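You operate a simulated robot arm through the tools that you are given. There is no shell and no other tool. Be economical: measure what you need, move in short steps, check, and stop when the job is done.

You are at the controls of a simulated robot arm. One attempt, no reset.

Task
Take the yellow card and leave it on the top of the big grid. Then put the pink card on the top of the tool cart. Then take the white insulator and leave it on the steel washer. Then put the black disc on the lower shelf of the side table. Then take the green disc and leave it on top of the gauge with an orange case. Then take the white plug and put it on the door card. Then close the upper green drawer. The order counts.

It is judged by the outcome, as a careful person would: the job done as asked, and still so three seconds after it is handed in. It fails if anything else is knocked over, pushed out of place, dropped, spilled or broken.

Robot
A 7-joint arm with a vacuum gripper on a trunk, on a base that drives. Base frame: it is fixed to the floor where the robot stands at the start and does not move with it; the origin is under the middle of the robot, x ahead of it, y to its left, z up. Lengths are in cm, angles in rad, forces in N, time in s.
Its first joint turns from -2.601 to 2.601 rad. Places, roughly: black disc (4x4x2 cm) [-610, 240, 80]; door card [-650, 225, 75]; gauge with an orange case [-600, 200, 100]; green disc (4x4x2 cm) [-610, 240, 80]; lower shelf of the side table (20x38 cm) [-312, 378, 22]; pink card [75, 25, 100]; steel washer (4x4x2 cm) [-130, -160, 90]; top of the big grid [0, 80, 100]; top of the tool cart [-130, -170, 80]; upper green drawer [-530, 390, 70]; white insulator (4x4x4 cm) [-130, -150, 90]; white plug (4x4x9 cm) [-660, 270, 90]; yellow card [50, 25, 100]. Payload 1.06 kg.
Tool frame: the origin (TCP) lies in the middle of the cups' lips, and z points out of the cups. The gripper has 1 cup of 2.4 cm across, covering 2.4 by 2.4 cm (tool x, y); the bellows give 0.8 cm. With the vacuum on, a cup seals on a smooth face that it is pressed against (1 to 4 N); it does not hold porous or soft things. The pull reaches 23 N.
Orientation is that of the tool frame in the base frame, as [roll, pitch, yaw] about the fixed x, y, z axes, in that order (R = Rz(yaw) Ry(pitch) Rx(roll)). With the cups facing straight down, the tool's x points along the base's -x, its y along +y and its z along -z.

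Tools
- The arm moves only by the tool nudge_tool. Its argument "targets" is a list of rows, each a list of 3 entries, a list of its own where there are three numbers: the shift along the base's x, y, z in units of 25 mm (1.0 is 25 mm), then the turn, a rotation vector about the base's x, y, z in units of 5 degrees (1.0 is 5 degrees), then the vacuum: 1 switches it on, 0 off. In form: [[[dx, dy, dz], [rx, ry, rz], valve], ...]. A call has 1 to 10 rows; each row shifts and turns the commanded pose from where the row before left it. A call with a number of a shift or a turn outside -1 to 1 is refused whole. Each row takes 0.2 s and may step no farther than 5 cm and 0.15 rad from the row before; otherwise, or with a gripper value out of range, the whole call is refused. A pose out of reach is approached as far as the arm can. The call stops where the force on the tool passes 40 N (or 10 N more than at its start, if that is more) or the arm is blocked; 0.2 s more then pass. The pull builds up within a second once a cup has sealed. Time passes only in rows, and 0.2 s behind the last, so rows that do not move give it time. It gives the time, the measured TCP pose, the force on the tool (base axes) and the pull of the vacuum at its end, in the units of the frame above (readings bear some noise), with the torque about the TCP (base axes, N m) and any sound that the robot's microphone picked up, and new pictures: "views" is both (left out), scene, wrist or none.
- Cameras (640 x 400 px; columns grow to the right, rows downward): "scene" is now at [1.26, 22.38, 150.76]; the picture's right is [0.69, -0.72, 0.00], its down [-0.53, -0.50, -0.68] and it looks along [0.49, 0.47, -0.73] (base axes); focal length 217 px, centre (320, 200). "wrist" rides on the gripper at [7.8, 1.9, -9.6] in the tool frame; the picture's right is [-0.24, 0.97, 0.00], its down [-0.71, -0.17, -0.69] and it looks along [-0.67, -0.16, 0.73] (tool axes); focal length 243 px, centre (320, 200). There is no depth. A picture from a camera that has moved, and an enlarged one, comes with that camera's place and axes in the base frame and with its lens.
- move_column(by): slides the trunk up (or, below 0, down) by that many cm; the arm and the scene camera ride with it, the base frame stays. It gives what a move gives, with no picture.
- steer(legs): drives the robot by 1 to 6 legs, each [ahead, turn to the left] in cm and rad, along the robot's own axes; the way and the turn of a leg run together, so that a leg with both is an arc; at most 150 cm and 3.142 rad a leg. The arm and the cameras ride along, it lands a little off, and it stops where it bumps. It gives what a move gives, and a new picture of the scene camera.
- aim_head(pan, tilt): turns the head with the scene camera to pan (to the left, within 2.705 rad either way) and tilt (down, from -0.506 to 1.204), counted from straight ahead of the robot. It gives what a move gives, and a new picture of the scene camera.
- enlarge(camera, box): a new picture of the part [left, top, right, bottom] of that camera's present view, enlarged. It takes no simulated time.
- hand_in(): hands the job in; it is judged then, once.

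Work in short steps. Places have to be worked out from the pictures, the camera data and where the tool is seen: move nearer, look again, correct. Check each grasp and each placing, and mend what went wrong. You have 196 turns and 260 pictures in all, those below and enlarged ones among them. Switch the vacuum off and draw the arm clear of the work before you hand the job in, unless the task says otherwise; then end with one line.

The tools are called by a JSON object that holds its "api" and its "payload". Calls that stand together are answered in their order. nudge_tool: Moves the arm, as the interface text tells. Its arguments: {"type":"object","properties":{"targets":{"type":"array","items":{"type":"array"}},"views":{"type":"string","enum":["both","scene","wrist","none"]}},"required":["targets"]} The other tools are called the same way: move_column (by) slides the trunk up or down; steer (legs) drives the base; aim_head (pan, tilt) turns the head that bears the scene camera; enlarge (camera, box) takes an enlarged picture of a part of a camera's view; hand_in () hands the job in.

At the start:

```text
time_s: 0.0
tool_pos: [42.62, 52.77, 110.21]
tcp_rot: [-3.141, 0.0, -3.14]
wrist_force: [0.5, -0.8, -0.3]
ft_torque: [0.01, 0.04, 0.02]
pull: 0.0
trunk travel left (down, up): [-57.5, 13.5]
robot x, y, heading: [0.19, -0.05, -0.002]
head pan, tilt: [0.761, 0.82]
```

scene: 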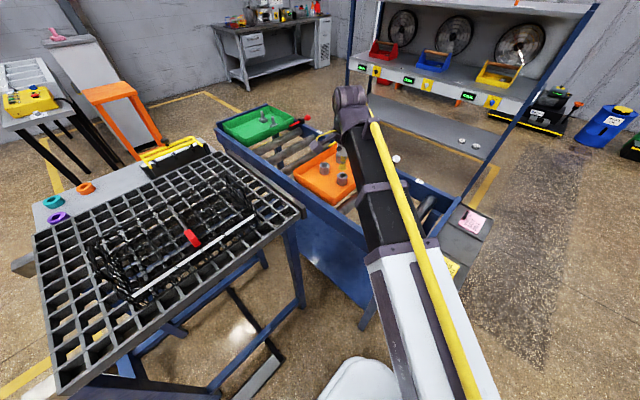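
wrist: 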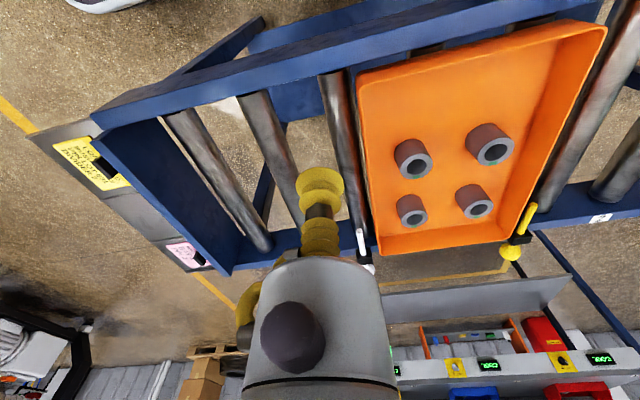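

I'll enlarge the cards in both cameras to see how they lie.

{"api": "enlarge", "payload": {"camera": "wrist", "box": [30, 110, 230, 290]}}

{"api": "enlarge", "payload": {"camera": "scene", "box": [0, 60, 320, 400]}}

```text
2.22 times, centred on (130, 200) of wrist
camera zoom: at [34.88, 54.65, 119.62], right [0.24, 0.97, 0.0], down [0.71, -0.17, 0.69], along [0.67, -0.16, -0.73], focal length 539 px, centre (742, 200)
```

zoom: 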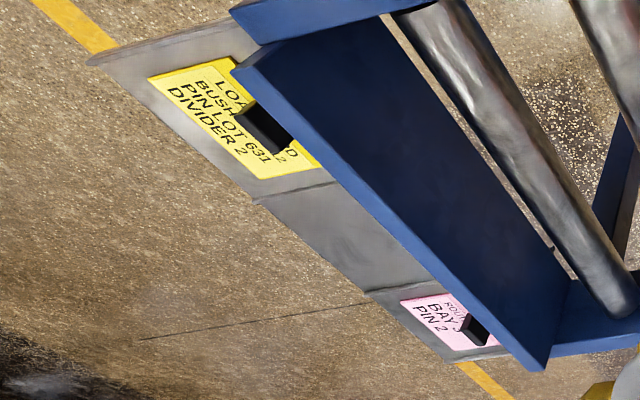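

```text
1.18 times, centred on (160, 230) of scene
camera zoom: at [1.26, 22.38, 150.76], right [0.69, -0.72, 0.0], down [-0.53, -0.5, -0.68], along [0.49, 0.47, -0.73], focal length 255 px, centre (508, 165)
```

zoom: 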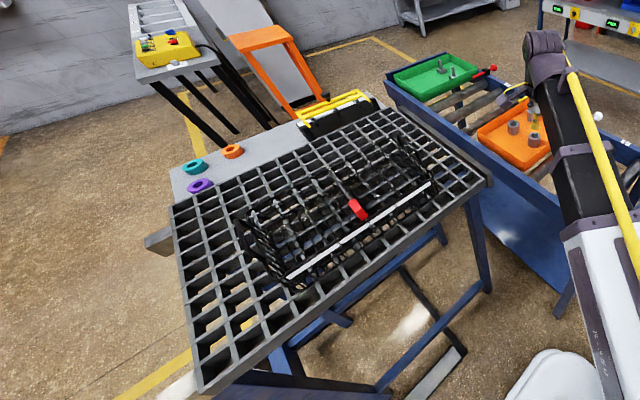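

The yellow and pink cards lie on a grey side plate with black clips. I move the tool toward the side plate, keeping height, to look closer.

{"api": "nudge_tool", "payload": {"targets": [[[0.4, -1, 0], [0, 0, 0], 0], [[0.4, -1, 0], [0, 0, 0], 0], [[0.4, -1, 0], [0, 0, 0], 0], [[0.4, -1, 0], [0, 0, 0], 0], [[0.4, -1, 0], [0, 0, 0], 0], [[0.4, -1, 0], [0, 0, 0], 0], [[0.4, -1, 0], [0, 0, 0], 0], [[0.4, -1, 0], [0, 0, 0], 0], [[0.4, -1, 0], [0, 0, 0], 0], [[0.4, -1, 0], [0, 0, 0], 0]]}}

```text
time_s: 2.2
tool_pos: [52.67, 27.72, 110.34]
tcp_rot: [-3.141, 0.0, 3.141]
wrist_force: [0.0, -0.2, -0.2]
ft_torque: [-0.01, -0.03, 0.05]
pull: 0.1
trunk travel left (down, up): [-57.5, 13.5]
robot x, y, heading: [0.03, 0.19, -0.001]
head pan, tilt: [0.761, 0.82]
camera scene: at [1.26, 22.37, 150.76], right [0.69, -0.72, 0.0], down [-0.53, -0.5, -0.68], along [0.49, 0.47, -0.73], focal length 217 px, centre (320, 200)
camera wrist: at [44.9, 29.63, 119.64], right [0.23, 0.97, 0.0], down [0.71, -0.17, 0.69], along [0.67, -0.16, -0.73], focal length 243 px, centre (320, 200)
```

scene: 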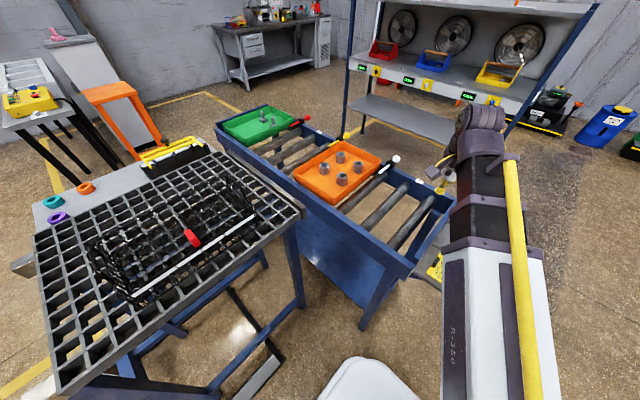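
wrist: 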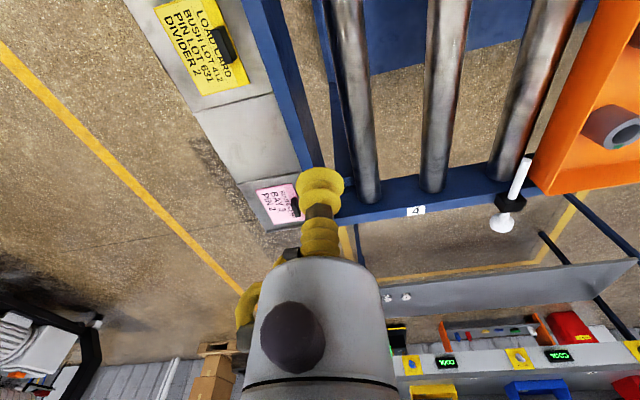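

Triangulating the two wrist views: yellow card ≈ (47.4, 15.9, 88.5), pink ≈ (72.8, 15.1, 88.4). The yellow is too near the axis, so I'll need to back up; first look behind and right with the head.

{"api": "aim_head", "payload": {"pan": 2.7, "tilt": 0.5}}

{"api": "aim_head", "payload": {"pan": -2.2, "tilt": 0.5}}

```text
time_s: 4.1
tool_pos: [52.67, 27.79, 110.15]
tcp_rot: [3.142, -0.002, 3.14]
wrist_force: [-0.5, 0.0, -0.4]
ft_torque: [-0.01, -0.01, 0.01]
pull: 0.1
trunk travel left (down, up): [-57.5, 13.5]
robot x, y, heading: [-0.1, 0.04, -0.002]
head pan, tilt: [2.7, 0.499]
camera scene: at [-12.73, 20.77, 153.52], right [0.43, 0.9, 0.0], down [0.43, -0.2, -0.88], along [-0.79, 0.38, -0.48], focal length 217 px, centre (320, 200)
```

scene: 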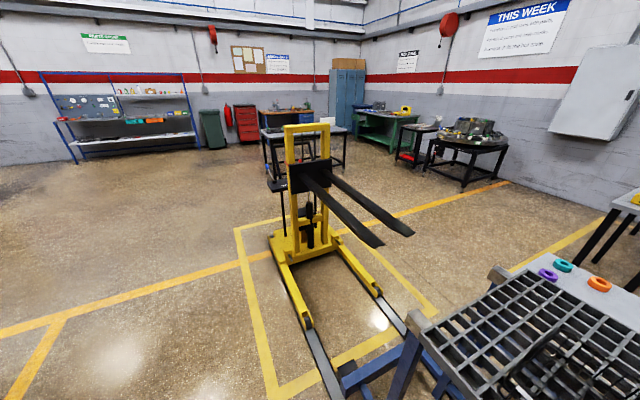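

```text
time_s: 8.0
tool_pos: [52.68, 27.84, 110.18]
tcp_rot: [3.141, -0.001, -3.14]
wrist_force: [-0.3, 0.8, 0.0]
ft_torque: [0.01, 0.01, -0.04]
pull: 0.0
trunk travel left (down, up): [-57.5, 13.5]
robot x, y, heading: [-0.28, 0.28, 0.001]
head pan, tilt: [-2.201, 0.499]
camera scene: at [-9.87, 9.52, 153.53], right [-0.81, 0.59, 0.0], down [0.28, 0.39, -0.88], along [-0.52, -0.71, -0.48], focal length 217 px, centre (320, 200)
```

scene: 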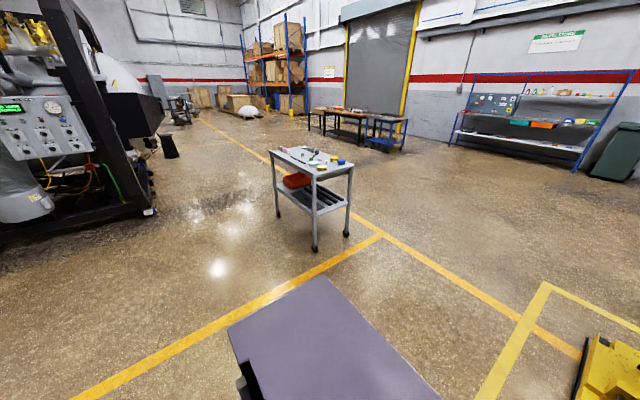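

Area right behind is clear for a short reverse. Back up 15 cm and look forward with the head to the right.

{"api": "steer", "payload": {"legs": [[-16, 0]]}}

{"api": "aim_head", "payload": {"pan": 0.0, "tilt": 0.8}}

```text
time_s: 9.4
tool_pos: [36.6, 27.73, 110.05]
tcp_rot: [-3.141, 0.001, 3.14]
wrist_force: [0.3, 0.0, -0.2]
ft_torque: [0.03, -0.03, 0.01]
pull: 0.0
trunk travel left (down, up): [-57.5, 13.5]
robot x, y, heading: [-16.44, 0.25, -0.003]
head pan, tilt: [-2.201, 0.499]
camera scene: at [-25.89, 9.55, 153.53], right [-0.81, 0.59, 0.0], down [0.28, 0.39, -0.88], along [-0.52, -0.71, -0.48], focal length 217 px, centre (320, 200)
```

scene: 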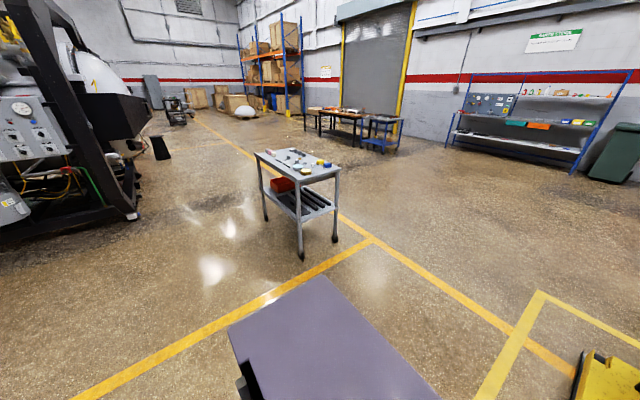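

```text
time_s: 11.4
tool_pos: [36.6, 27.71, 110.3]
tcp_rot: [3.142, 0.0, 3.141]
wrist_force: [-0.2, 0.2, -0.4]
ft_torque: [0.0, -0.01, 0.02]
pull: 0.1
trunk travel left (down, up): [-57.5, 13.5]
robot x, y, heading: [-16.26, 0.3, -0.003]
head pan, tilt: [0.0, 0.799]
camera scene: at [-12.46, 16.88, 150.93], right [0.0, -1.0, 0.0], down [-0.72, 0.0, -0.7], along [0.7, 0.0, -0.72], focal length 217 px, centre (320, 200)
```

scene: 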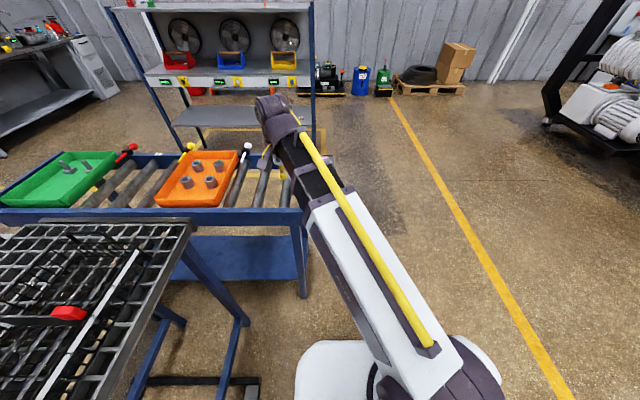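

Shift the tool toward the card's y for a close wrist view, with the arm left of the card.

{"api": "nudge_tool", "payload": {"targets": [[[0, -1, -0.6], [0, 0, 0], 0], [[0, -1, -0.6], [0, 0, 0], 0], [[0, -1, -0.6], [0, 0, 0], 0], [[0, -0.6, -0.6], [0, 0, 0], 0]], "views": "wrist"}}

```text
time_s: 12.4
tool_pos: [36.75, 18.58, 104.14]
tcp_rot: [3.14, 0.001, 3.141]
wrist_force: [0.4, -0.1, 0.4]
ft_torque: [-0.02, -0.02, 0.01]
pull: 0.0
trunk travel left (down, up): [-57.5, 13.5]
robot x, y, heading: [-16.0, 0.16, -0.005]
head pan, tilt: [0.0, 0.799]
camera wrist: at [28.97, 20.53, 113.6], right [0.24, 0.97, 0.0], down [0.71, -0.17, 0.68], along [0.67, -0.16, -0.73], focal length 243 px, centre (320, 200)
```

wrist: 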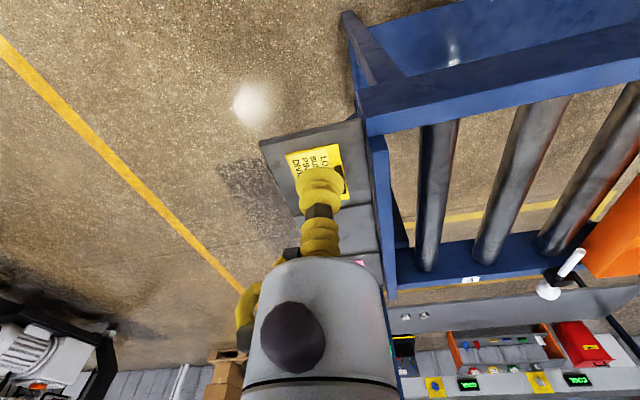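

Enlarge the plate region to see its tilt and the clip.

{"api": "enlarge", "payload": {"camera": "wrist", "box": [240, 100, 420, 280]}}

```text
2.22 times, centred on (330, 190) of wrist
camera zoom: at [28.97, 20.53, 113.6], right [0.24, 0.97, 0.0], down [0.71, -0.17, 0.68], along [0.67, -0.16, -0.73], focal length 539 px, centre (298, 222)
```

zoom: 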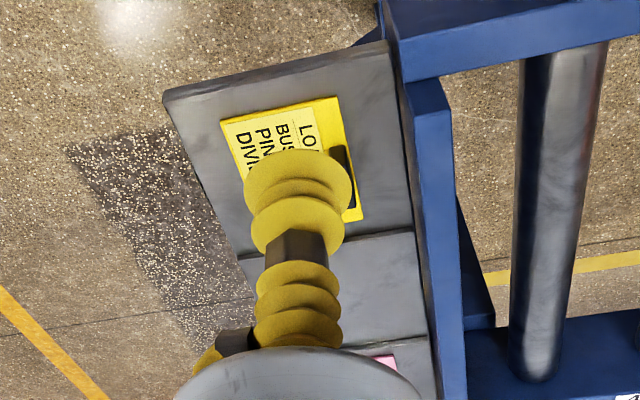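

The card lies level: x 43.8–53, y 12.6–19, z≈88.4, black clip at its inner edge (49, 19). Hover over (48.2, 15.0).

{"api": "nudge_tool", "payload": {"targets": [[[1, -0.3, 0], [0, 0, 0], 0], [[1, -0.3, 0], [0, 0, 0], 0], [[1, -0.3, 0], [0, 0, 0], 0], [[1, -0.3, -1], [0, 0, 0], 0], [[0.6, -0.2, -1], [0, 0, 0], 0], [[0, 0, -1], [0, 0, 0], 0], [[0, 0, -1], [0, 0, 0], 0], [[0, 0, -1], [0, 0, 0], 0]], "views": "both"}}

```text
time_s: 14.2
tool_pos: [48.3, 15.19, 91.66]
tcp_rot: [-3.14, 0.003, 3.14]
wrist_force: [-0.1, -0.2, -0.8]
ft_torque: [0.01, -0.04, 0.01]
pull: 0.0
trunk travel left (down, up): [-57.5, 13.5]
robot x, y, heading: [-16.0, 0.08, -0.004]
head pan, tilt: [0.0, 0.799]
camera scene: at [-12.46, 16.88, 150.93], right [0.0, -1.0, 0.0], down [-0.72, 0.0, -0.7], along [0.7, 0.0, -0.72], focal length 217 px, centre (320, 200)
camera wrist: at [40.41, 17.13, 101.11], right [0.24, 0.97, 0.0], down [0.71, -0.17, 0.69], along [0.67, -0.16, -0.73], focal length 243 px, centre (320, 200)
```

scene: 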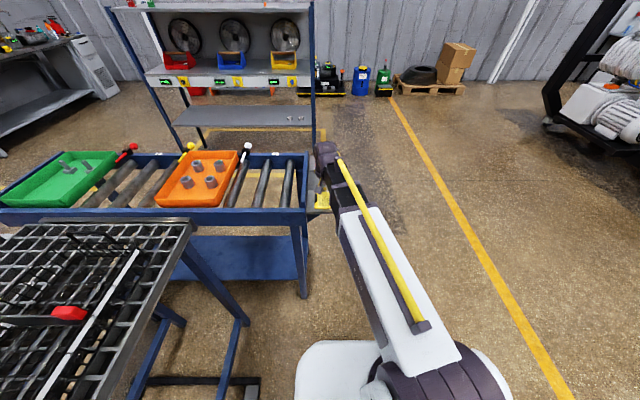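
wrist: 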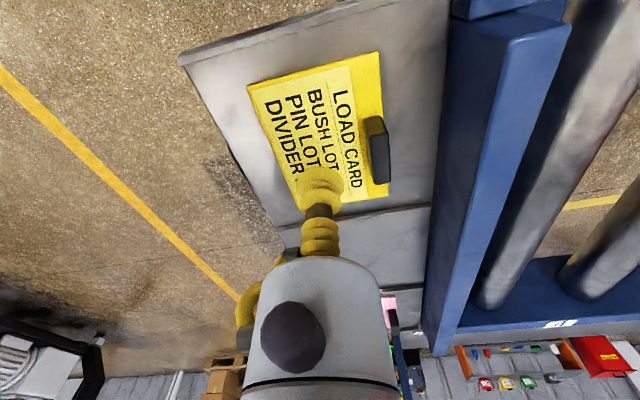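

The contact spot projects near (320,153), well on the card and clear of the clip. Vacuum on and press down.

{"api": "nudge_tool", "payload": {"targets": [[[-0.2, 0, -0.8], [0, 0, 0], 1], [[0, 0, -0.4], [0, 0, 0], 1], [[0, 0, -0.2], [0, 0, 0], 1], [[0, 0, 0], [0, 0, 0], 1], [[0, 0, 0], [0, 0, 0], 1]], "views": "none"}}

```text
time_s: 15.4
tool_pos: [47.58, 15.32, 88.26]
tcp_rot: [-3.141, 0.001, 3.14]
wrist_force: [3.0, 1.5, 14.9]
ft_torque: [-0.01, 0.05, 0.0]
pull: 23.0
trunk travel left (down, up): [-57.5, 13.5]
robot x, y, heading: [-15.97, -0.0, 0.001]
head pan, tilt: [0.0, 0.799]
```

Sealed with full pull; lift gently and watch the force and picture.

{"api": "nudge_tool", "payload": {"targets": [[[0, 0, 0.3], [0, 0, 0], 1], [[0, 0, 0.3], [0, 0, 0], 1], [[0, 0, 0.2], [0, 0, 0], 1]], "views": "wrist"}}

```text
time_s: 16.2
tool_pos: [47.82, 15.26, 90.28]
tcp_rot: [3.141, 0.0, 3.14]
wrist_force: [-0.3, 0.7, -0.2]
ft_torque: [0.01, -0.02, -0.03]
pull: 22.9
trunk travel left (down, up): [-57.5, 13.5]
robot x, y, heading: [-16.1, 0.01, -0.0]
head pan, tilt: [0.0, 0.799]
camera wrist: at [39.96, 17.14, 99.64], right [0.24, 0.97, 0.0], down [0.71, -0.17, 0.69], along [0.67, -0.16, -0.73], focal length 243 px, centre (320, 200)
```

wrist: 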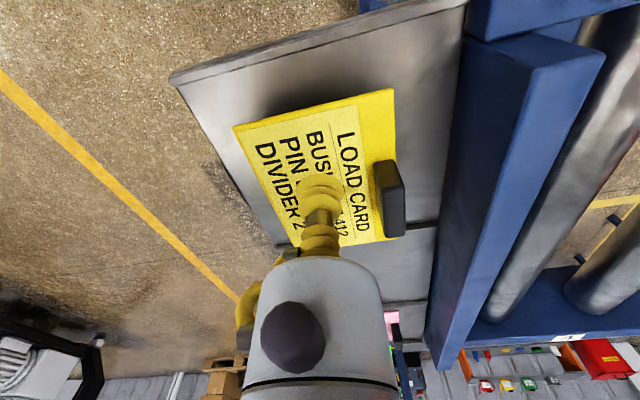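

The card lifted clean, with its tab. Raise it and turn the head to the grid.

{"api": "nudge_tool", "payload": {"targets": [[[0, 0, 1], [0, 0, 0], 1], [[0, 0, 1], [0, 0, 0], 1], [[0, 0, 1], [0, 0, 0], 1], [[0, 0, 1], [0, 0, 0], 1], [[0, 0, 1], [0, 0, 0], 1], [[0, 0, 1], [0, 0, 0], 1], [[0, 0, 1], [0, 0, 0], 1], [[0, 0, 1], [0, 0, 0], 1], [[0, 0, 1], [0, 0, 0], 1], [[0, 0, 1], [0, 0, 0], 1]], "views": "none"}}

{"api": "aim_head", "payload": {"pan": 1.1, "tilt": 0.9}}

```text
time_s: 18.4
tool_pos: [47.56, 15.12, 115.18]
tcp_rot: [3.14, 0.0, 3.14]
wrist_force: [0.1, 0.4, 0.4]
ft_torque: [-0.01, -0.02, 0.0]
pull: 22.8
trunk travel left (down, up): [-57.5, 13.5]
robot x, y, heading: [-15.87, -0.02, -0.002]
head pan, tilt: [0.0, 0.799]
```

```text
time_s: 19.8
tool_pos: [47.71, 15.22, 115.21]
tcp_rot: [3.141, -0.001, 3.141]
wrist_force: [-0.6, -0.9, 0.4]
ft_torque: [-0.02, 0.02, -0.02]
pull: 23.2
trunk travel left (down, up): [-57.5, 13.5]
robot x, y, heading: [-15.97, 0.13, 0.0]
head pan, tilt: [1.1, 0.901]
camera scene: at [-17.09, 23.61, 150.14], right [0.89, -0.46, 0.0], down [-0.36, -0.7, -0.62], along [0.28, 0.55, -0.78], focal length 217 px, centre (320, 200)
```

scene: 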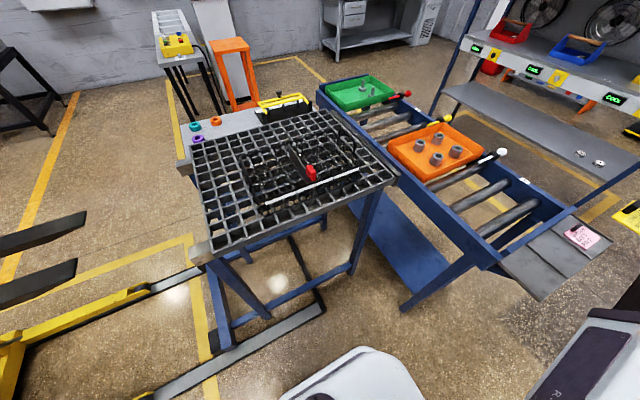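

Clear view of the grid; enlarge it to find a free area for the card.

{"api": "enlarge", "payload": {"camera": "scene", "box": [170, 80, 410, 270]}}

```text
2.11 times, centred on (290, 175) of scene
camera zoom: at [-17.09, 23.61, 150.14], right [0.89, -0.46, 0.0], down [-0.36, -0.7, -0.62], along [0.28, 0.55, -0.78], focal length 456 px, centre (383, 253)
```

zoom: 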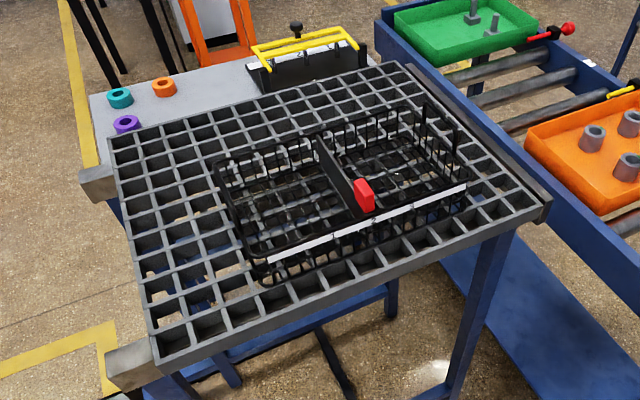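

Grid spans x −31.6..32, y 59.5..112, top z≈95; the strip x −31..−16 left of the basket is free. Carry the card around at z≈122, target (−25, 73).

{"api": "nudge_tool", "payload": {"targets": [[[-0.3, 1, 0.4], [0, 0, 0], 1], [[-0.3, 1, 0.4], [0, 0, 0], 1], [[-0.3, 1, 0.4], [0, 0, 0], 1], [[-0.3, 1, 0.4], [0, 0, 0], 1], [[-0.4, 1, 0.4], [0, 0, 0], 1], [[-0.4, 1, 0.4], [0, 0, 0], 1], [[-0.5, 1, 0.4], [0, 0, 0], 1], [[-0.5, 1, 0.2], [0, 0, 0], 1], [[-0.6, 1, 0], [0, 0, 0], 1], [[-0.6, 1, 0], [0, 0, 0], 1]], "views": "none"}}

{"api": "nudge_tool", "payload": {"targets": [[[-0.8, 1, 0], [0, 0, 0], 1], [[-0.8, 1, 0], [0, 0, 0], 1], [[-1, 1, 0], [0, 0, 0], 1], [[-1, 1, 0], [0, 0, 0], 1], [[-1, 1, 0], [0, 0, 0], 1], [[-1, 1, 0], [0, 0, 0], 1], [[-1, 1, 0], [0, 0, 0], 1], [[-1, 0.8, 0], [0, 0, 0], 1], [[-1, 0.8, 0], [0, 0, 0], 1], [[-1, 0.8, 0], [0, 0, 0], 1]], "views": "none"}}

{"api": "nudge_tool", "payload": {"targets": [[[-1, 0.8, 0], [0, 0, 0], 1], [[-1, 0.8, 0], [0, 0, 0], 1], [[-1, 0.8, 0], [0, 0, 0], 1], [[-1, 0.5, 0], [0, 0, 0], 1], [[-1, 0.5, 0], [0, 0, 0], 1], [[-1, 0, 0], [0, 0, 0], 1], [[-1, 0, 0], [0, 0, 0], 1], [[-1, 0, 0], [0, 0, 0], 1], [[-1, 0, 0], [0, 0, 0], 1], [[-1, 0, 0], [0, 0, 0], 1]]}}

```text
time_s: 22.0
tool_pos: [38.65, 41.14, 119.29]
tcp_rot: [3.141, 0.004, 3.14]
wrist_force: [0.3, -0.2, 0.0]
ft_torque: [0.0, 0.02, 0.0]
pull: 23.6
out of reach, approached as far as the arm can: row 3, 4, 5, 6, 7, 8
trunk travel left (down, up): [-57.5, 13.5]
robot x, y, heading: [-15.95, 0.26, -0.002]
head pan, tilt: [1.1, 0.901]
```

```text
time_s: 24.2
tool_pos: [14.66, 64.43, 119.43]
tcp_rot: [3.14, -0.001, 3.141]
wrist_force: [-0.1, 0.0, -0.2]
ft_torque: [0.0, 0.01, 0.0]
pull: 22.9
trunk travel left (down, up): [-57.5, 13.5]
robot x, y, heading: [-15.87, 0.21, 0.004]
head pan, tilt: [1.1, 0.901]
```

```text
time_s: 26.4
tool_pos: [-10.28, 72.92, 119.41]
tcp_rot: [3.14, 0.002, 3.14]
wrist_force: [-0.7, 0.6, -0.4]
ft_torque: [-0.01, 0.0, 0.05]
pull: 23.1
trunk travel left (down, up): [-57.5, 13.5]
robot x, y, heading: [-15.83, 0.17, 0.001]
head pan, tilt: [1.1, 0.901]
camera scene: at [-17.09, 23.62, 150.14], right [0.89, -0.46, 0.0], down [-0.36, -0.7, -0.62], along [0.28, 0.55, -0.78], focal length 217 px, centre (320, 200)
camera wrist: at [-18.13, 74.8, 128.77], right [0.24, 0.97, 0.0], down [0.71, -0.17, 0.69], along [0.67, -0.16, -0.73], focal length 243 px, centre (320, 200)
```

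scene: 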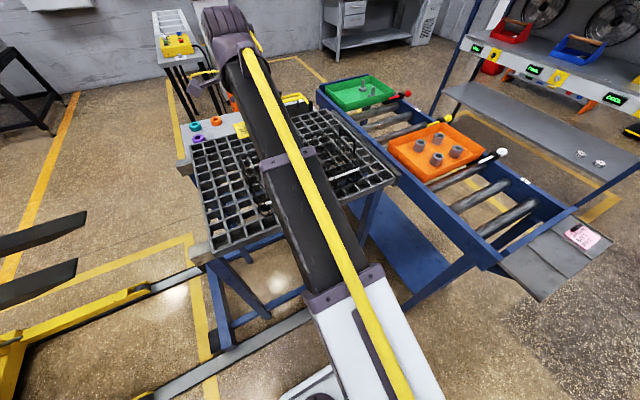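
wrist: 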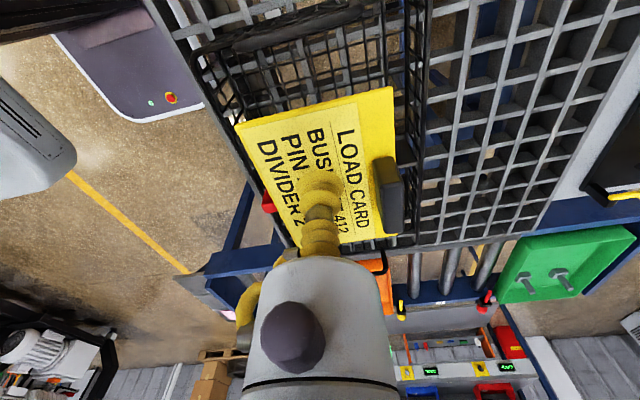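

Move to x≈−25.3 and descend partway, then look.

{"api": "nudge_tool", "payload": {"targets": [[[-1, 0, 0], [0, 0, 0], 1], [[-1, 0, 0], [0, 0, 0], 1], [[-1, 0, 0], [0, 0, 0], 1], [[-1, 0, 0], [0, 0, 0], 1], [[-1, 0, 0], [0, 0, 0], 1], [[-1, 0, 0], [0, 0, 0], 1], [[0, 0, -1], [0, 0, 0], 1], [[0, 0, -1], [0, 0, 0], 1], [[0, 0, -1], [0, 0, 0], 1]]}}

```text
time_s: 28.4
tool_pos: [-25.38, 72.98, 111.76]
tcp_rot: [3.142, 0.001, 3.14]
wrist_force: [0.3, -0.1, -0.7]
ft_torque: [0.01, -0.01, 0.0]
pull: 22.8
trunk travel left (down, up): [-57.5, 13.5]
robot x, y, heading: [-16.03, -0.1, -0.001]
head pan, tilt: [1.1, 0.901]
camera scene: at [-17.09, 23.62, 150.14], right [0.89, -0.46, 0.0], down [-0.36, -0.7, -0.62], along [0.28, 0.55, -0.78], focal length 217 px, centre (320, 200)
camera wrist: at [-33.13, 74.93, 121.13], right [0.24, 0.97, 0.0], down [0.71, -0.17, 0.69], along [0.67, -0.16, -0.73], focal length 243 px, centre (320, 200)
```

scene: 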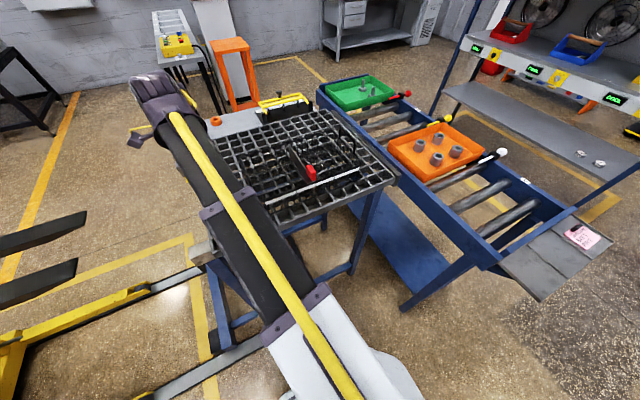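
wrist: 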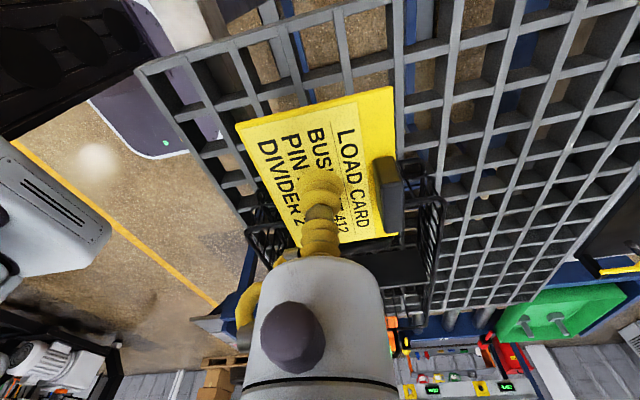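

Grid top looks nearer z≈99. Descend to ~103.5 then in small steps until contact.

{"api": "nudge_tool", "payload": {"targets": [[[0, 0, -1], [0, 0, 0], 1], [[0, 0, -1], [0, 0, 0], 1], [[0, 0, -1], [0, 0, 0], 1], [[0, 0, -0.4], [0, 0, 0], 1], [[0, 0, 0], [0, 0, 0], 1]], "views": "wrist"}}

```text
time_s: 29.6
tool_pos: [-25.35, 73.0, 103.33]
tcp_rot: [-3.141, 0.0, 3.14]
wrist_force: [0.3, -0.1, -0.5]
ft_torque: [-0.02, 0.02, 0.0]
pull: 22.6
trunk travel left (down, up): [-57.5, 13.5]
robot x, y, heading: [-16.27, 0.06, -0.006]
head pan, tilt: [1.1, 0.901]
camera wrist: at [-33.2, 74.91, 112.73], right [0.24, 0.97, 0.0], down [0.71, -0.17, 0.69], along [0.67, -0.16, -0.73], focal length 243 px, centre (320, 200)
```

wrist: 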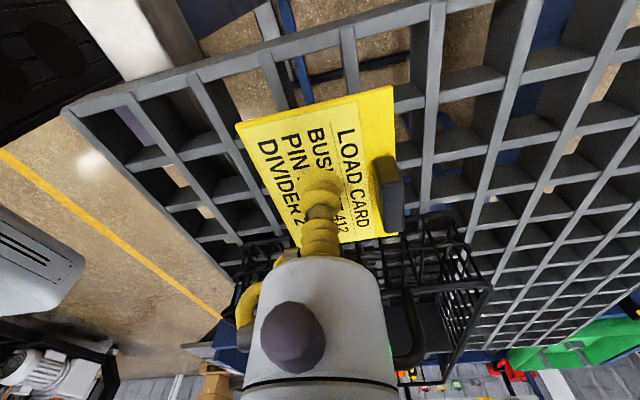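

Basket edge ≈ −16, card's right edge −20. Shift slightly left and descend to contact.

{"api": "nudge_tool", "payload": {"targets": [[[-0.2, 0, -0.6], [0, 0, 0], 1], [[0, 0, -0.4], [0, 0, 0], 1], [[0, 0, -0.2], [0, 0, 0], 1]], "views": "none"}}

```text
time_s: 30.4
tool_pos: [-25.98, 73.09, 100.38]
tcp_rot: [-3.141, 0.0, 3.141]
wrist_force: [0.1, -0.4, -0.6]
ft_torque: [0.02, 0.01, 0.01]
pull: 22.9
trunk travel left (down, up): [-57.5, 13.5]
robot x, y, heading: [-15.86, -0.05, -0.002]
head pan, tilt: [1.1, 0.901]
```

No contact at 100.4 yet; continue in small steps.

{"api": "nudge_tool", "payload": {"targets": [[[0, 0, -0.2], [0, 0, 0], 1], [[0, 0, -0.2], [0, 0, 0], 1]], "views": "none"}}

{"api": "nudge_tool", "payload": {"targets": [[[0, 0, -0.15], [0, 0, 0], 1], [[0, 0, -0.1], [0, 0, 0], 1]], "views": "wrist"}}

```text
time_s: 31.0
tool_pos: [-25.81, 73.11, 99.41]
tcp_rot: [-3.141, 0.0, 3.14]
wrist_force: [0.8, 0.2, -0.5]
ft_torque: [0.0, 0.01, -0.02]
pull: 23.0
trunk travel left (down, up): [-57.5, 13.5]
robot x, y, heading: [-15.99, 0.1, -0.002]
head pan, tilt: [1.1, 0.901]
```

```text
time_s: 31.6
tool_pos: [-25.93, 72.95, 98.68]
tcp_rot: [3.14, 0.001, 3.139]
wrist_force: [0.3, 0.6, 0.0]
ft_torque: [-0.04, 0.0, -0.01]
pull: 22.5
trunk travel left (down, up): [-57.5, 13.5]
robot x, y, heading: [-15.92, 0.04, -0.003]
head pan, tilt: [1.1, 0.901]
camera wrist: at [-33.67, 74.87, 108.13], right [0.24, 0.97, 0.0], down [0.71, -0.17, 0.69], along [0.67, -0.16, -0.73], focal length 243 px, centre (320, 200)
```

wrist: 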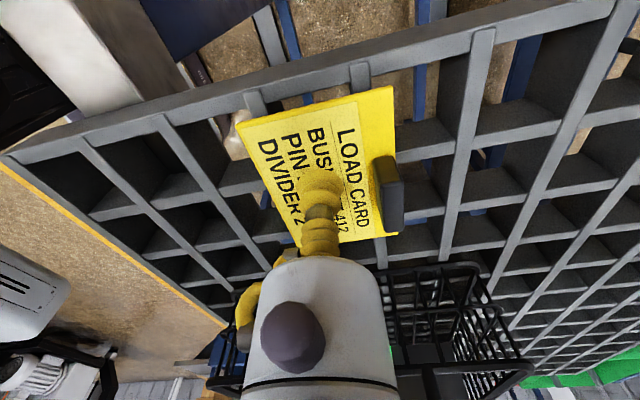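

Still a small gap; continue stepping down.

{"api": "nudge_tool", "payload": {"targets": [[[0, 0, -0.2], [0, 0, 0], 1], [[0, 0, -0.15], [0, 0, 0], 1], [[0, 0, 0], [0, 0, 0], 1]], "views": "none"}}

{"api": "nudge_tool", "payload": {"targets": [[[0, 0, -0.15], [0, 0, 0], 1], [[0, 0, -0.15], [0, 0, 0], 1], [[0, 0, 0], [0, 0, 0], 1]], "views": "wrist"}}

```text
time_s: 32.4
tool_pos: [-25.96, 72.98, 98.02]
tcp_rot: [3.14, 0.002, 3.139]
wrist_force: [0.6, 3.2, 16.8]
ft_torque: [0.0, -0.01, 0.03]
pull: 22.9
trunk travel left (down, up): [-57.5, 13.5]
robot x, y, heading: [-16.09, 0.11, 0.001]
head pan, tilt: [1.1, 0.901]
```

```text
time_s: 33.2
tool_pos: [-25.94, 72.84, 97.28]
tcp_rot: [3.138, -0.001, 3.138]
wrist_force: [-2.0, 7.4, 34.9]
ft_torque: [-0.12, -0.06, 0.01]
pull: 22.9
trunk travel left (down, up): [-57.5, 13.5]
robot x, y, heading: [-16.38, -0.12, -0.006]
head pan, tilt: [1.1, 0.901]
camera wrist: at [-33.64, 74.78, 106.74], right [0.24, 0.97, 0.0], down [0.71, -0.17, 0.68], along [0.67, -0.16, -0.73], focal length 243 px, centre (320, 200)
```

wrist: 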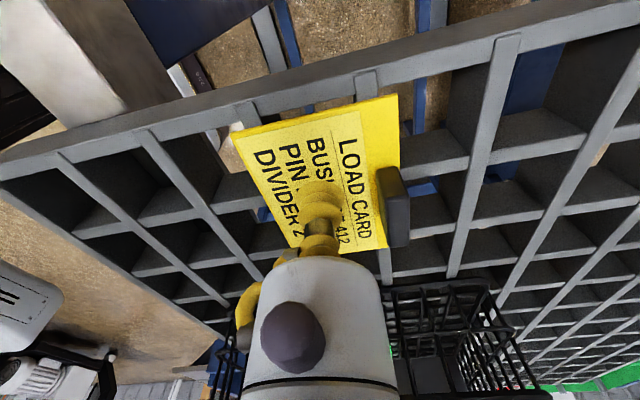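

In contact (over-pressed). Relax 0.7 cm, vacuum off, wait, then rise slowly.

{"api": "nudge_tool", "payload": {"targets": [[[0, 0, 0.25], [0, 0, 0], 1], [[0, 0, 0.05], [0, 0, 0], 0], [[0, 0, 0], [0, 0, 0], 0], [[0, 0, 0], [0, 0, 0], 0], [[0, 0, 0], [0, 0, 0], 0], [[0, 0, 0], [0, 0, 0], 0]], "views": "none"}}

{"api": "nudge_tool", "payload": {"targets": [[[0, 0, 0.3], [0, 0, 0], 0], [[0, 0, 0.5], [0, 0, 0], 0], [[0, 0, 1], [0, 0, 0], 0], [[0, 0, 1], [0, 0, 0], 0], [[0, 0, 1], [0, 0, 0], 0], [[0, 0, 1], [0, 0, 0], 0]], "views": "wrist"}}

```text
time_s: 34.6
tool_pos: [-25.94, 73.14, 97.71]
tcp_rot: [3.142, 0.0, 3.139]
wrist_force: [0.8, -1.3, 2.8]
ft_torque: [0.02, -0.01, 0.02]
pull: 0.0
trunk travel left (down, up): [-57.5, 13.5]
robot x, y, heading: [-16.47, -0.01, -0.0]
head pan, tilt: [1.1, 0.901]
```

```text
time_s: 36.0
tool_pos: [-25.89, 72.94, 109.82]
tcp_rot: [-3.14, 0.0, 3.14]
wrist_force: [-0.3, -0.5, 0.5]
ft_torque: [0.0, -0.02, 0.0]
pull: 0.0
trunk travel left (down, up): [-57.5, 13.5]
robot x, y, heading: [-16.29, 0.07, -0.005]
head pan, tilt: [1.1, 0.901]
camera wrist: at [-33.69, 74.86, 119.23], right [0.24, 0.97, 0.0], down [0.71, -0.17, 0.69], along [0.67, -0.16, -0.73], focal length 243 px, centre (320, 200)
```

wrist: 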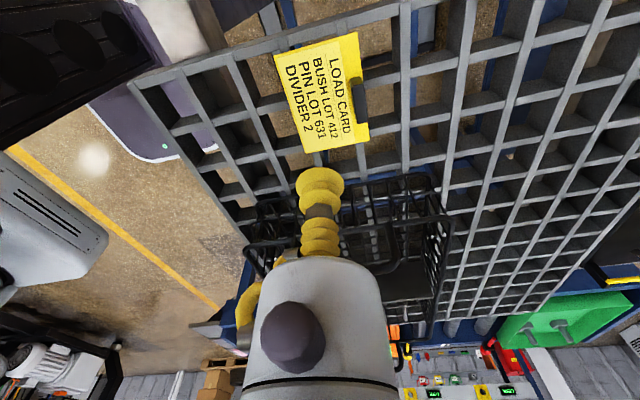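

Yellow card rests on the grid. Now rise and swing back toward the pink card.

{"api": "nudge_tool", "payload": {"targets": [[[0, 0, 1], [0, 0, 0], 0], [[0, 0, 1], [0, 0, 0], 0], [[0, 0, 1], [0, 0, 0], 0], [[1, 0, 1], [0, 0, 0], 0], [[1, 0, 0], [0, 0, 0], 0], [[1, 0, 0], [0, 0, 0], 0], [[1, 0, 0], [0, 0, 0], 0], [[1, 0, 0], [0, 0, 0], 0], [[1, 0, 0], [0, 0, 0], 0], [[1, 0, 0], [0, 0, 0], 0]], "views": "none"}}

{"api": "nudge_tool", "payload": {"targets": [[[1, 0, 0], [0, 0, 0], 0], [[1, 0, 0], [0, 0, 0], 0], [[1, 0, 0], [0, 0, 0], 0], [[1, -0.3, 0], [0, 0, 0], 0], [[1, -0.3, 0], [0, 0, 0], 0], [[1, -0.5, 0], [0, 0, 0], 0], [[1, -0.5, 0], [0, 0, 0], 0], [[1, -0.8, 0], [0, 0, 0], 0], [[1, -0.8, 0], [0, 0, 0], 0], [[1, -0.8, 0], [0, 0, 0], 0]], "views": "none"}}

{"api": "nudge_tool", "payload": {"targets": [[[1, -1, 0], [0, 0, 0], 0], [[1, -1, 0], [0, 0, 0], 0], [[1, -1, 0], [0, 0, 0], 0], [[1, -1, 0], [0, 0, 0], 0], [[1, -1, -0.5], [0, 0, 0], 0], [[1, -1, -0.5], [0, 0, 0], 0], [[1, -1, -0.5], [0, 0, 0], 0], [[1, -1, -0.5], [0, 0, 0], 0], [[1, -1, -0.5], [0, 0, 0], 0], [[0, -1, -0.5], [0, 0, 0], 0]], "views": "none"}}

```text
time_s: 38.2
tool_pos: [-8.3, 73.04, 119.74]
tcp_rot: [3.141, 0.001, 3.14]
wrist_force: [0.2, -0.2, -0.2]
ft_torque: [-0.01, -0.01, 0.02]
pull: 0.0
trunk travel left (down, up): [-57.5, 13.5]
robot x, y, heading: [-16.11, 0.07, -0.002]
head pan, tilt: [1.1, 0.901]
```

```text
time_s: 40.4
tool_pos: [16.65, 62.82, 119.77]
tcp_rot: [-3.141, 0.0, 3.141]
wrist_force: [0.4, -0.7, 0.2]
ft_torque: [0.02, 0.02, -0.02]
pull: 0.0
trunk travel left (down, up): [-57.5, 13.5]
robot x, y, heading: [-15.92, -0.21, 0.001]
head pan, tilt: [1.1, 0.901]
```

```text
time_s: 42.6
tool_pos: [39.21, 37.84, 112.25]
tcp_rot: [3.141, -0.001, 3.14]
wrist_force: [0.0, 0.2, -0.8]
ft_torque: [0.02, -0.01, 0.02]
pull: 0.0
trunk travel left (down, up): [-57.5, 13.5]
robot x, y, heading: [-16.18, -0.31, -0.0]
head pan, tilt: [1.1, 0.901]
```

Continue to above the pink card.

{"api": "nudge_tool", "payload": {"targets": [[[1, -1, 0], [0, 0, 0], 0], [[1, -1, 0], [0, 0, 0], 0], [[1, -1, 0], [0, 0, 0], 0], [[1, -1, 0], [0, 0, 0], 0], [[1, -1, 0], [0, 0, 0], 0], [[1, -1, 0], [0, 0, 0], 0], [[1, -1, 0], [0, 0, 0], 0], [[1, -1, -1], [0, 0, 0], 0], [[1, -1, -1], [0, 0, 0], 0], [[0, 0, -1], [0, 0, 0], 0]], "views": "wrist"}}

```text
time_s: 44.8
tool_pos: [61.72, 15.39, 104.68]
tcp_rot: [-3.141, -0.001, 3.139]
wrist_force: [-0.5, -0.5, 0.1]
ft_torque: [0.01, 0.04, 0.01]
pull: 0.1
trunk travel left (down, up): [-57.5, 13.5]
robot x, y, heading: [-16.2, 0.2, 0.0]
head pan, tilt: [1.1, 0.901]
camera wrist: at [53.92, 17.29, 114.29], right [0.24, 0.97, 0.0], down [0.71, -0.17, 0.69], along [0.67, -0.16, -0.73], focal length 243 px, centre (320, 200)
```

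wrist: 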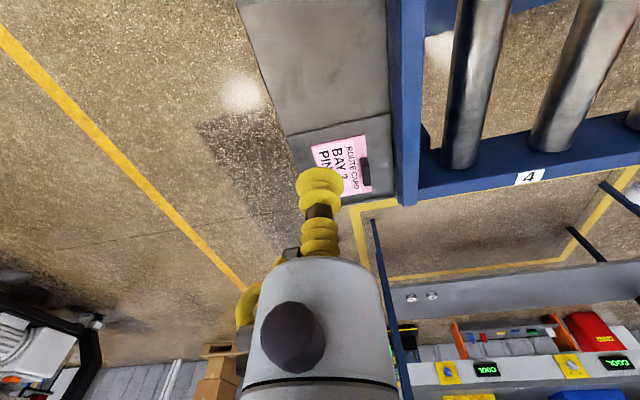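

Pink card centre ≈ (73.5, 15.7), same size as the yellow. Move above (73.2, 14.9) and descend to ~91.5.

{"api": "nudge_tool", "payload": {"targets": [[[1, 0, 0], [0, 0, 0], 0], [[1, 0, 0], [0, 0, 0], 0], [[1, 0, 0], [0, 0, 0], 0], [[1, -0.1, 0], [0, 0, 0], 0], [[0.6, -0.1, -1], [0, 0, 0], 0], [[0, 0, -1], [0, 0, 0], 0], [[0, 0, -1], [0, 0, 0], 0], [[0, 0, -1], [0, 0, 0], 0], [[0, 0, -1], [0, 0, 0], 0], [[0, 0, -0.2], [0, 0, 0], 0]], "views": "wrist"}}

```text
time_s: 47.0
tool_pos: [73.02, 14.93, 91.64]
tcp_rot: [-3.14, -0.001, 3.141]
wrist_force: [-0.3, 0.5, 0.5]
ft_torque: [0.02, 0.03, 0.0]
pull: 0.1
trunk travel left (down, up): [-57.5, 13.5]
robot x, y, heading: [-16.13, 0.07, -0.003]
head pan, tilt: [1.1, 0.901]
camera wrist: at [65.34, 16.88, 101.15], right [0.24, 0.97, 0.0], down [0.71, -0.17, 0.69], along [0.67, -0.16, -0.73], focal length 243 px, centre (320, 200)
```

wrist: 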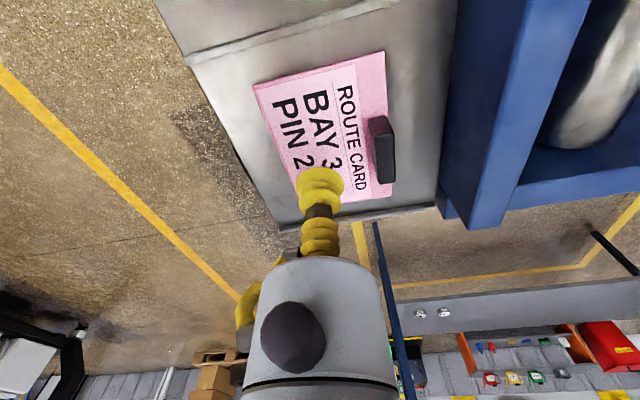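

Well placed; vacuum on and press lightly.

{"api": "nudge_tool", "payload": {"targets": [[[0, 0, -0.6], [0, 0, 0], 1], [[0, 0, -0.4], [0, 0, 0], 1], [[0, 0, -0.2], [0, 0, 0], 1], [[0, 0, 0], [0, 0, 0], 1], [[0, 0, 0], [0, 0, 0], 1]], "views": "none"}}

```text
time_s: 48.2
tool_pos: [73.01, 14.89, 88.82]
tcp_rot: [3.141, 0.001, 3.14]
wrist_force: [-0.3, 0.0, -1.0]
ft_torque: [-0.02, 0.0, -0.04]
pull: 22.9
trunk travel left (down, up): [-57.5, 13.5]
robot x, y, heading: [-16.13, -0.25, -0.006]
head pan, tilt: [1.1, 0.901]
```

Pull is full. Lift and check the wrist picture.

{"api": "nudge_tool", "payload": {"targets": [[[0, 0, 0.5], [0, 0, 0], 1], [[0, 0, 1], [0, 0, 0], 1], [[0, 0, 1], [0, 0, 0], 1], [[0, 0, 1], [0, 0, 0], 1], [[0, 0, 1], [0, 0, 0], 1], [[0, 0, 1], [0, 0, 0], 1], [[0, 0, 1], [0, 0, 0], 1], [[-1, -0.5, 1], [0, 0, 0], 1], [[-1, -0.5, 1], [0, 0, 0], 1], [[-1, -0.5, 0], [0, 0, 0], 1]], "views": "wrist"}}

{"api": "aim_head", "payload": {"pan": -1.8, "tilt": 0.6}}

```text
time_s: 50.4
tool_pos: [65.65, 11.26, 109.91]
tcp_rot: [3.141, 0.001, 3.139]
wrist_force: [0.2, 0.9, 0.1]
ft_torque: [-0.01, -0.01, 0.0]
pull: 22.8
trunk travel left (down, up): [-57.5, 13.5]
robot x, y, heading: [-16.0, 0.03, 0.002]
head pan, tilt: [1.1, 0.901]
camera wrist: at [57.83, 13.15, 119.42], right [0.24, 0.97, 0.0], down [0.71, -0.17, 0.69], along [0.67, -0.16, -0.73], focal length 243 px, centre (320, 200)
```

wrist: 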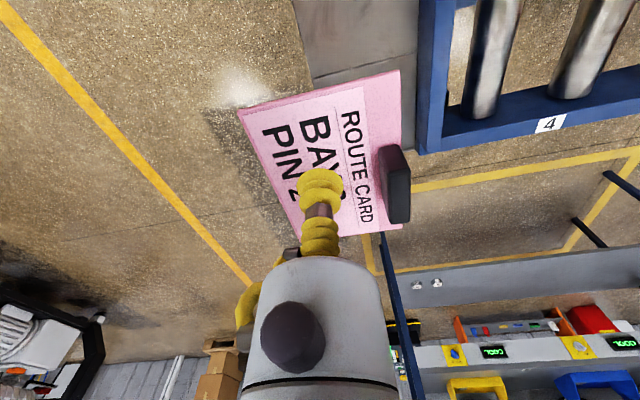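

```text
time_s: 52.9
tool_pos: [65.71, 11.3, 110.04]
tcp_rot: [-3.141, 0.0, 3.14]
wrist_force: [-0.2, -0.1, 0.6]
ft_torque: [0.0, -0.06, 0.03]
pull: 22.7
trunk travel left (down, up): [-57.5, 13.5]
robot x, y, heading: [-16.39, -0.06, -0.002]
head pan, tilt: [-1.799, 0.6]
camera scene: at [-22.54, 8.29, 152.62], right [-0.97, 0.23, 0.0], down [0.13, 0.55, -0.83], along [-0.19, -0.8, -0.56], focal length 217 px, centre (320, 200)
```

scene: 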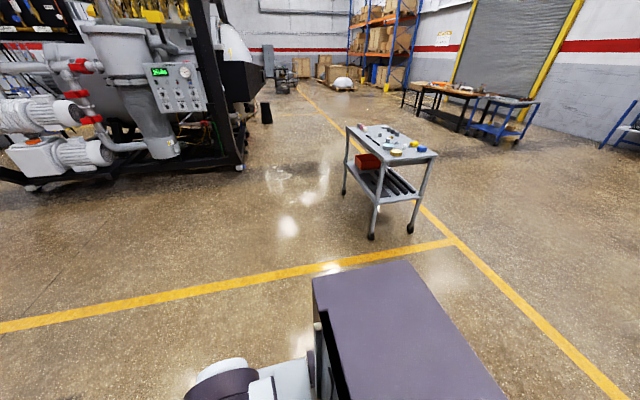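

Card held. Retract a bit, then turn right (−2.6 rad), drive ~118 cm, and turn back to face the cart from its near side.

{"api": "nudge_tool", "payload": {"targets": [[[-1, -0.3, 0], [0, 0, 0], 1], [[-1, -0.3, 0], [0, 0, 0], 1], [[-1, -0.3, 0], [0, 0, 0], 1], [[-1, -0.3, 0], [0, 0, 0], 1], [[-1, -0.3, 0], [0, 0, 0], 1], [[-0.5, -0.3, 0], [0, 0, 0], 1]], "views": "none"}}

{"api": "steer", "payload": {"legs": [[0, -2.62], [112, 0]]}}

```text
time_s: 54.3
tool_pos: [51.91, 6.61, 110.05]
tcp_rot: [-3.141, 0.001, 3.139]
wrist_force: [0.0, -0.3, -0.6]
ft_torque: [-0.01, -0.03, -0.01]
pull: 22.7
trunk travel left (down, up): [-57.5, 13.5]
robot x, y, heading: [-15.73, -0.14, 0.002]
head pan, tilt: [-1.799, 0.6]
```

```text
time_s: 66.2
tool_pos: [-169.41, -93.26, 110.02]
tcp_rot: [-3.14, -0.001, 0.504]
wrist_force: [0.1, -0.3, -0.2]
ft_torque: [-0.02, 0.04, 0.01]
pull: 23.2
trunk travel left (down, up): [-57.5, 13.5]
robot x, y, heading: [-113.28, -54.5, -2.635]
head pan, tilt: [-1.799, 0.6]
camera scene: at [-103.57, -58.84, 152.62], right [0.96, 0.27, 0.0], down [0.15, -0.54, -0.83], along [-0.23, 0.79, -0.56], focal length 217 px, centre (320, 200)
```

scene: 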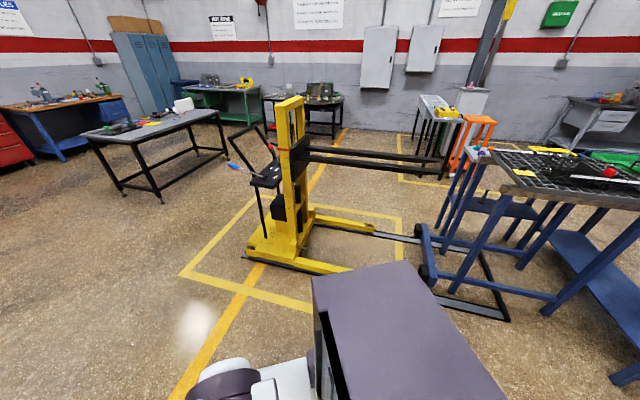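

Now look toward the cart (to the robot's left by ~1.0 rad) before turning.

{"api": "aim_head", "payload": {"pan": 1.0, "tilt": 0.75}}

```text
time_s: 68.7
tool_pos: [-169.62, -93.36, 110.05]
tcp_rot: [3.14, 0.001, 0.505]
wrist_force: [-0.1, 0.5, -1.5]
ft_torque: [0.01, 0.0, -0.01]
pull: 23.1
trunk travel left (down, up): [-57.5, 13.5]
robot x, y, heading: [-113.16, -54.49, -2.638]
head pan, tilt: [1.0, 0.75]
camera scene: at [-101.71, -75.61, 151.33], right [-1.0, 0.07, 0.0], down [0.05, 0.68, -0.73], along [-0.05, -0.73, -0.68], focal length 217 px, centre (320, 200)
```

scene: 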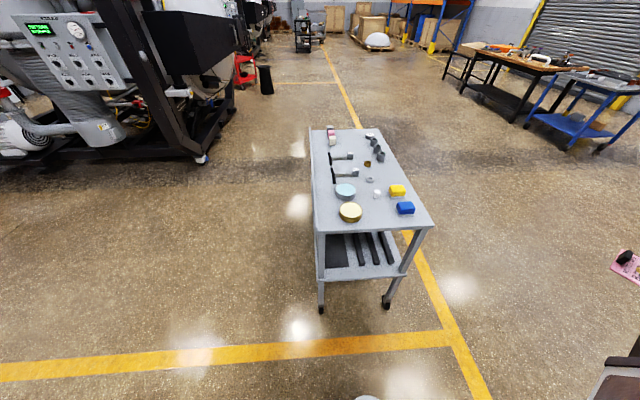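

Cart top estimated x −157..−104, y −232..−136, z≈76. Enlarge it to identify items.

{"api": "enlarge", "payload": {"camera": "scene", "box": [300, 120, 440, 235]}}

```text
3.48 times, centred on (370, 178) of scene
camera zoom: at [-101.71, -75.61, 151.33], right [-1.0, 0.07, 0.0], down [0.05, 0.68, -0.73], along [-0.05, -0.73, -0.68], focal length 754 px, centre (146, 278)
```

zoom: 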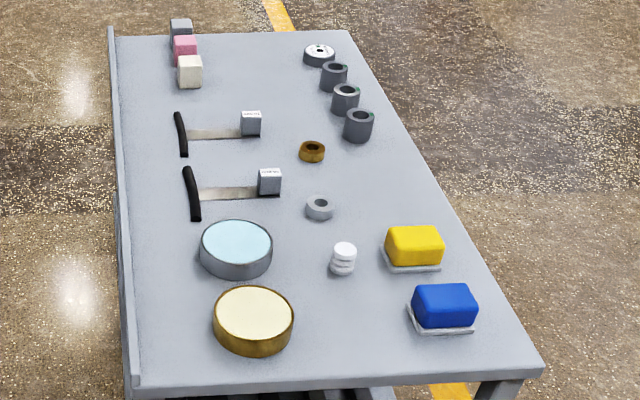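

White insulator ≈ (−136,−155.6), steel washer ≈ (−136,−168); a free gap for the pink card is around (−135,−143). Turn to face the cart and go 25 cm ahead.

{"api": "steer", "payload": {"legs": [[0, 1.065], [25, 0]]}}

{"api": "aim_head", "payload": {"pan": -0.3, "tilt": 0.9}}

```text
time_s: 73.2
tool_pos: [-106.06, -147.22, 110.02]
tcp_rot: [-3.14, -0.001, 1.574]
wrist_force: [-0.3, 0.5, 0.0]
ft_torque: [-0.02, -0.01, -0.02]
pull: 22.5
trunk travel left (down, up): [-57.5, 13.5]
robot x, y, heading: [-113.09, -79.21, -1.568]
head pan, tilt: [1.0, 0.75]
camera scene: at [-89.27, -79.3, 151.33], right [-0.54, -0.84, 0.0], down [-0.58, 0.37, -0.73], along [0.62, -0.39, -0.68], focal length 217 px, centre (320, 200)
```

scene: 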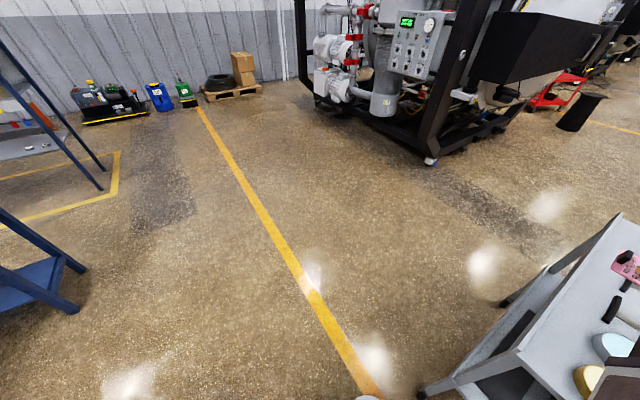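

```text
time_s: 74.6
tool_pos: [-106.06, -147.21, 109.99]
tcp_rot: [-3.141, 0.0, 1.574]
wrist_force: [0.1, -0.3, -0.7]
ft_torque: [0.02, -0.01, 0.0]
pull: 23.1
trunk travel left (down, up): [-57.5, 13.5]
robot x, y, heading: [-113.21, -79.11, -1.574]
head pan, tilt: [-0.3, 0.901]
camera scene: at [-98.46, -82.07, 150.14], right [-0.96, 0.29, 0.0], down [0.23, 0.75, -0.62], along [-0.18, -0.59, -0.78], focal length 217 px, centre (320, 200)
```

scene: 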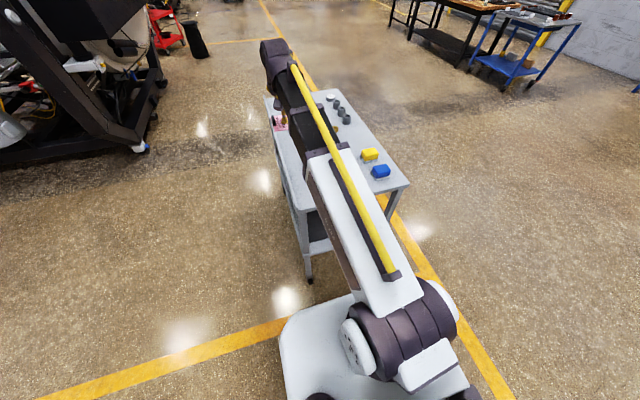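

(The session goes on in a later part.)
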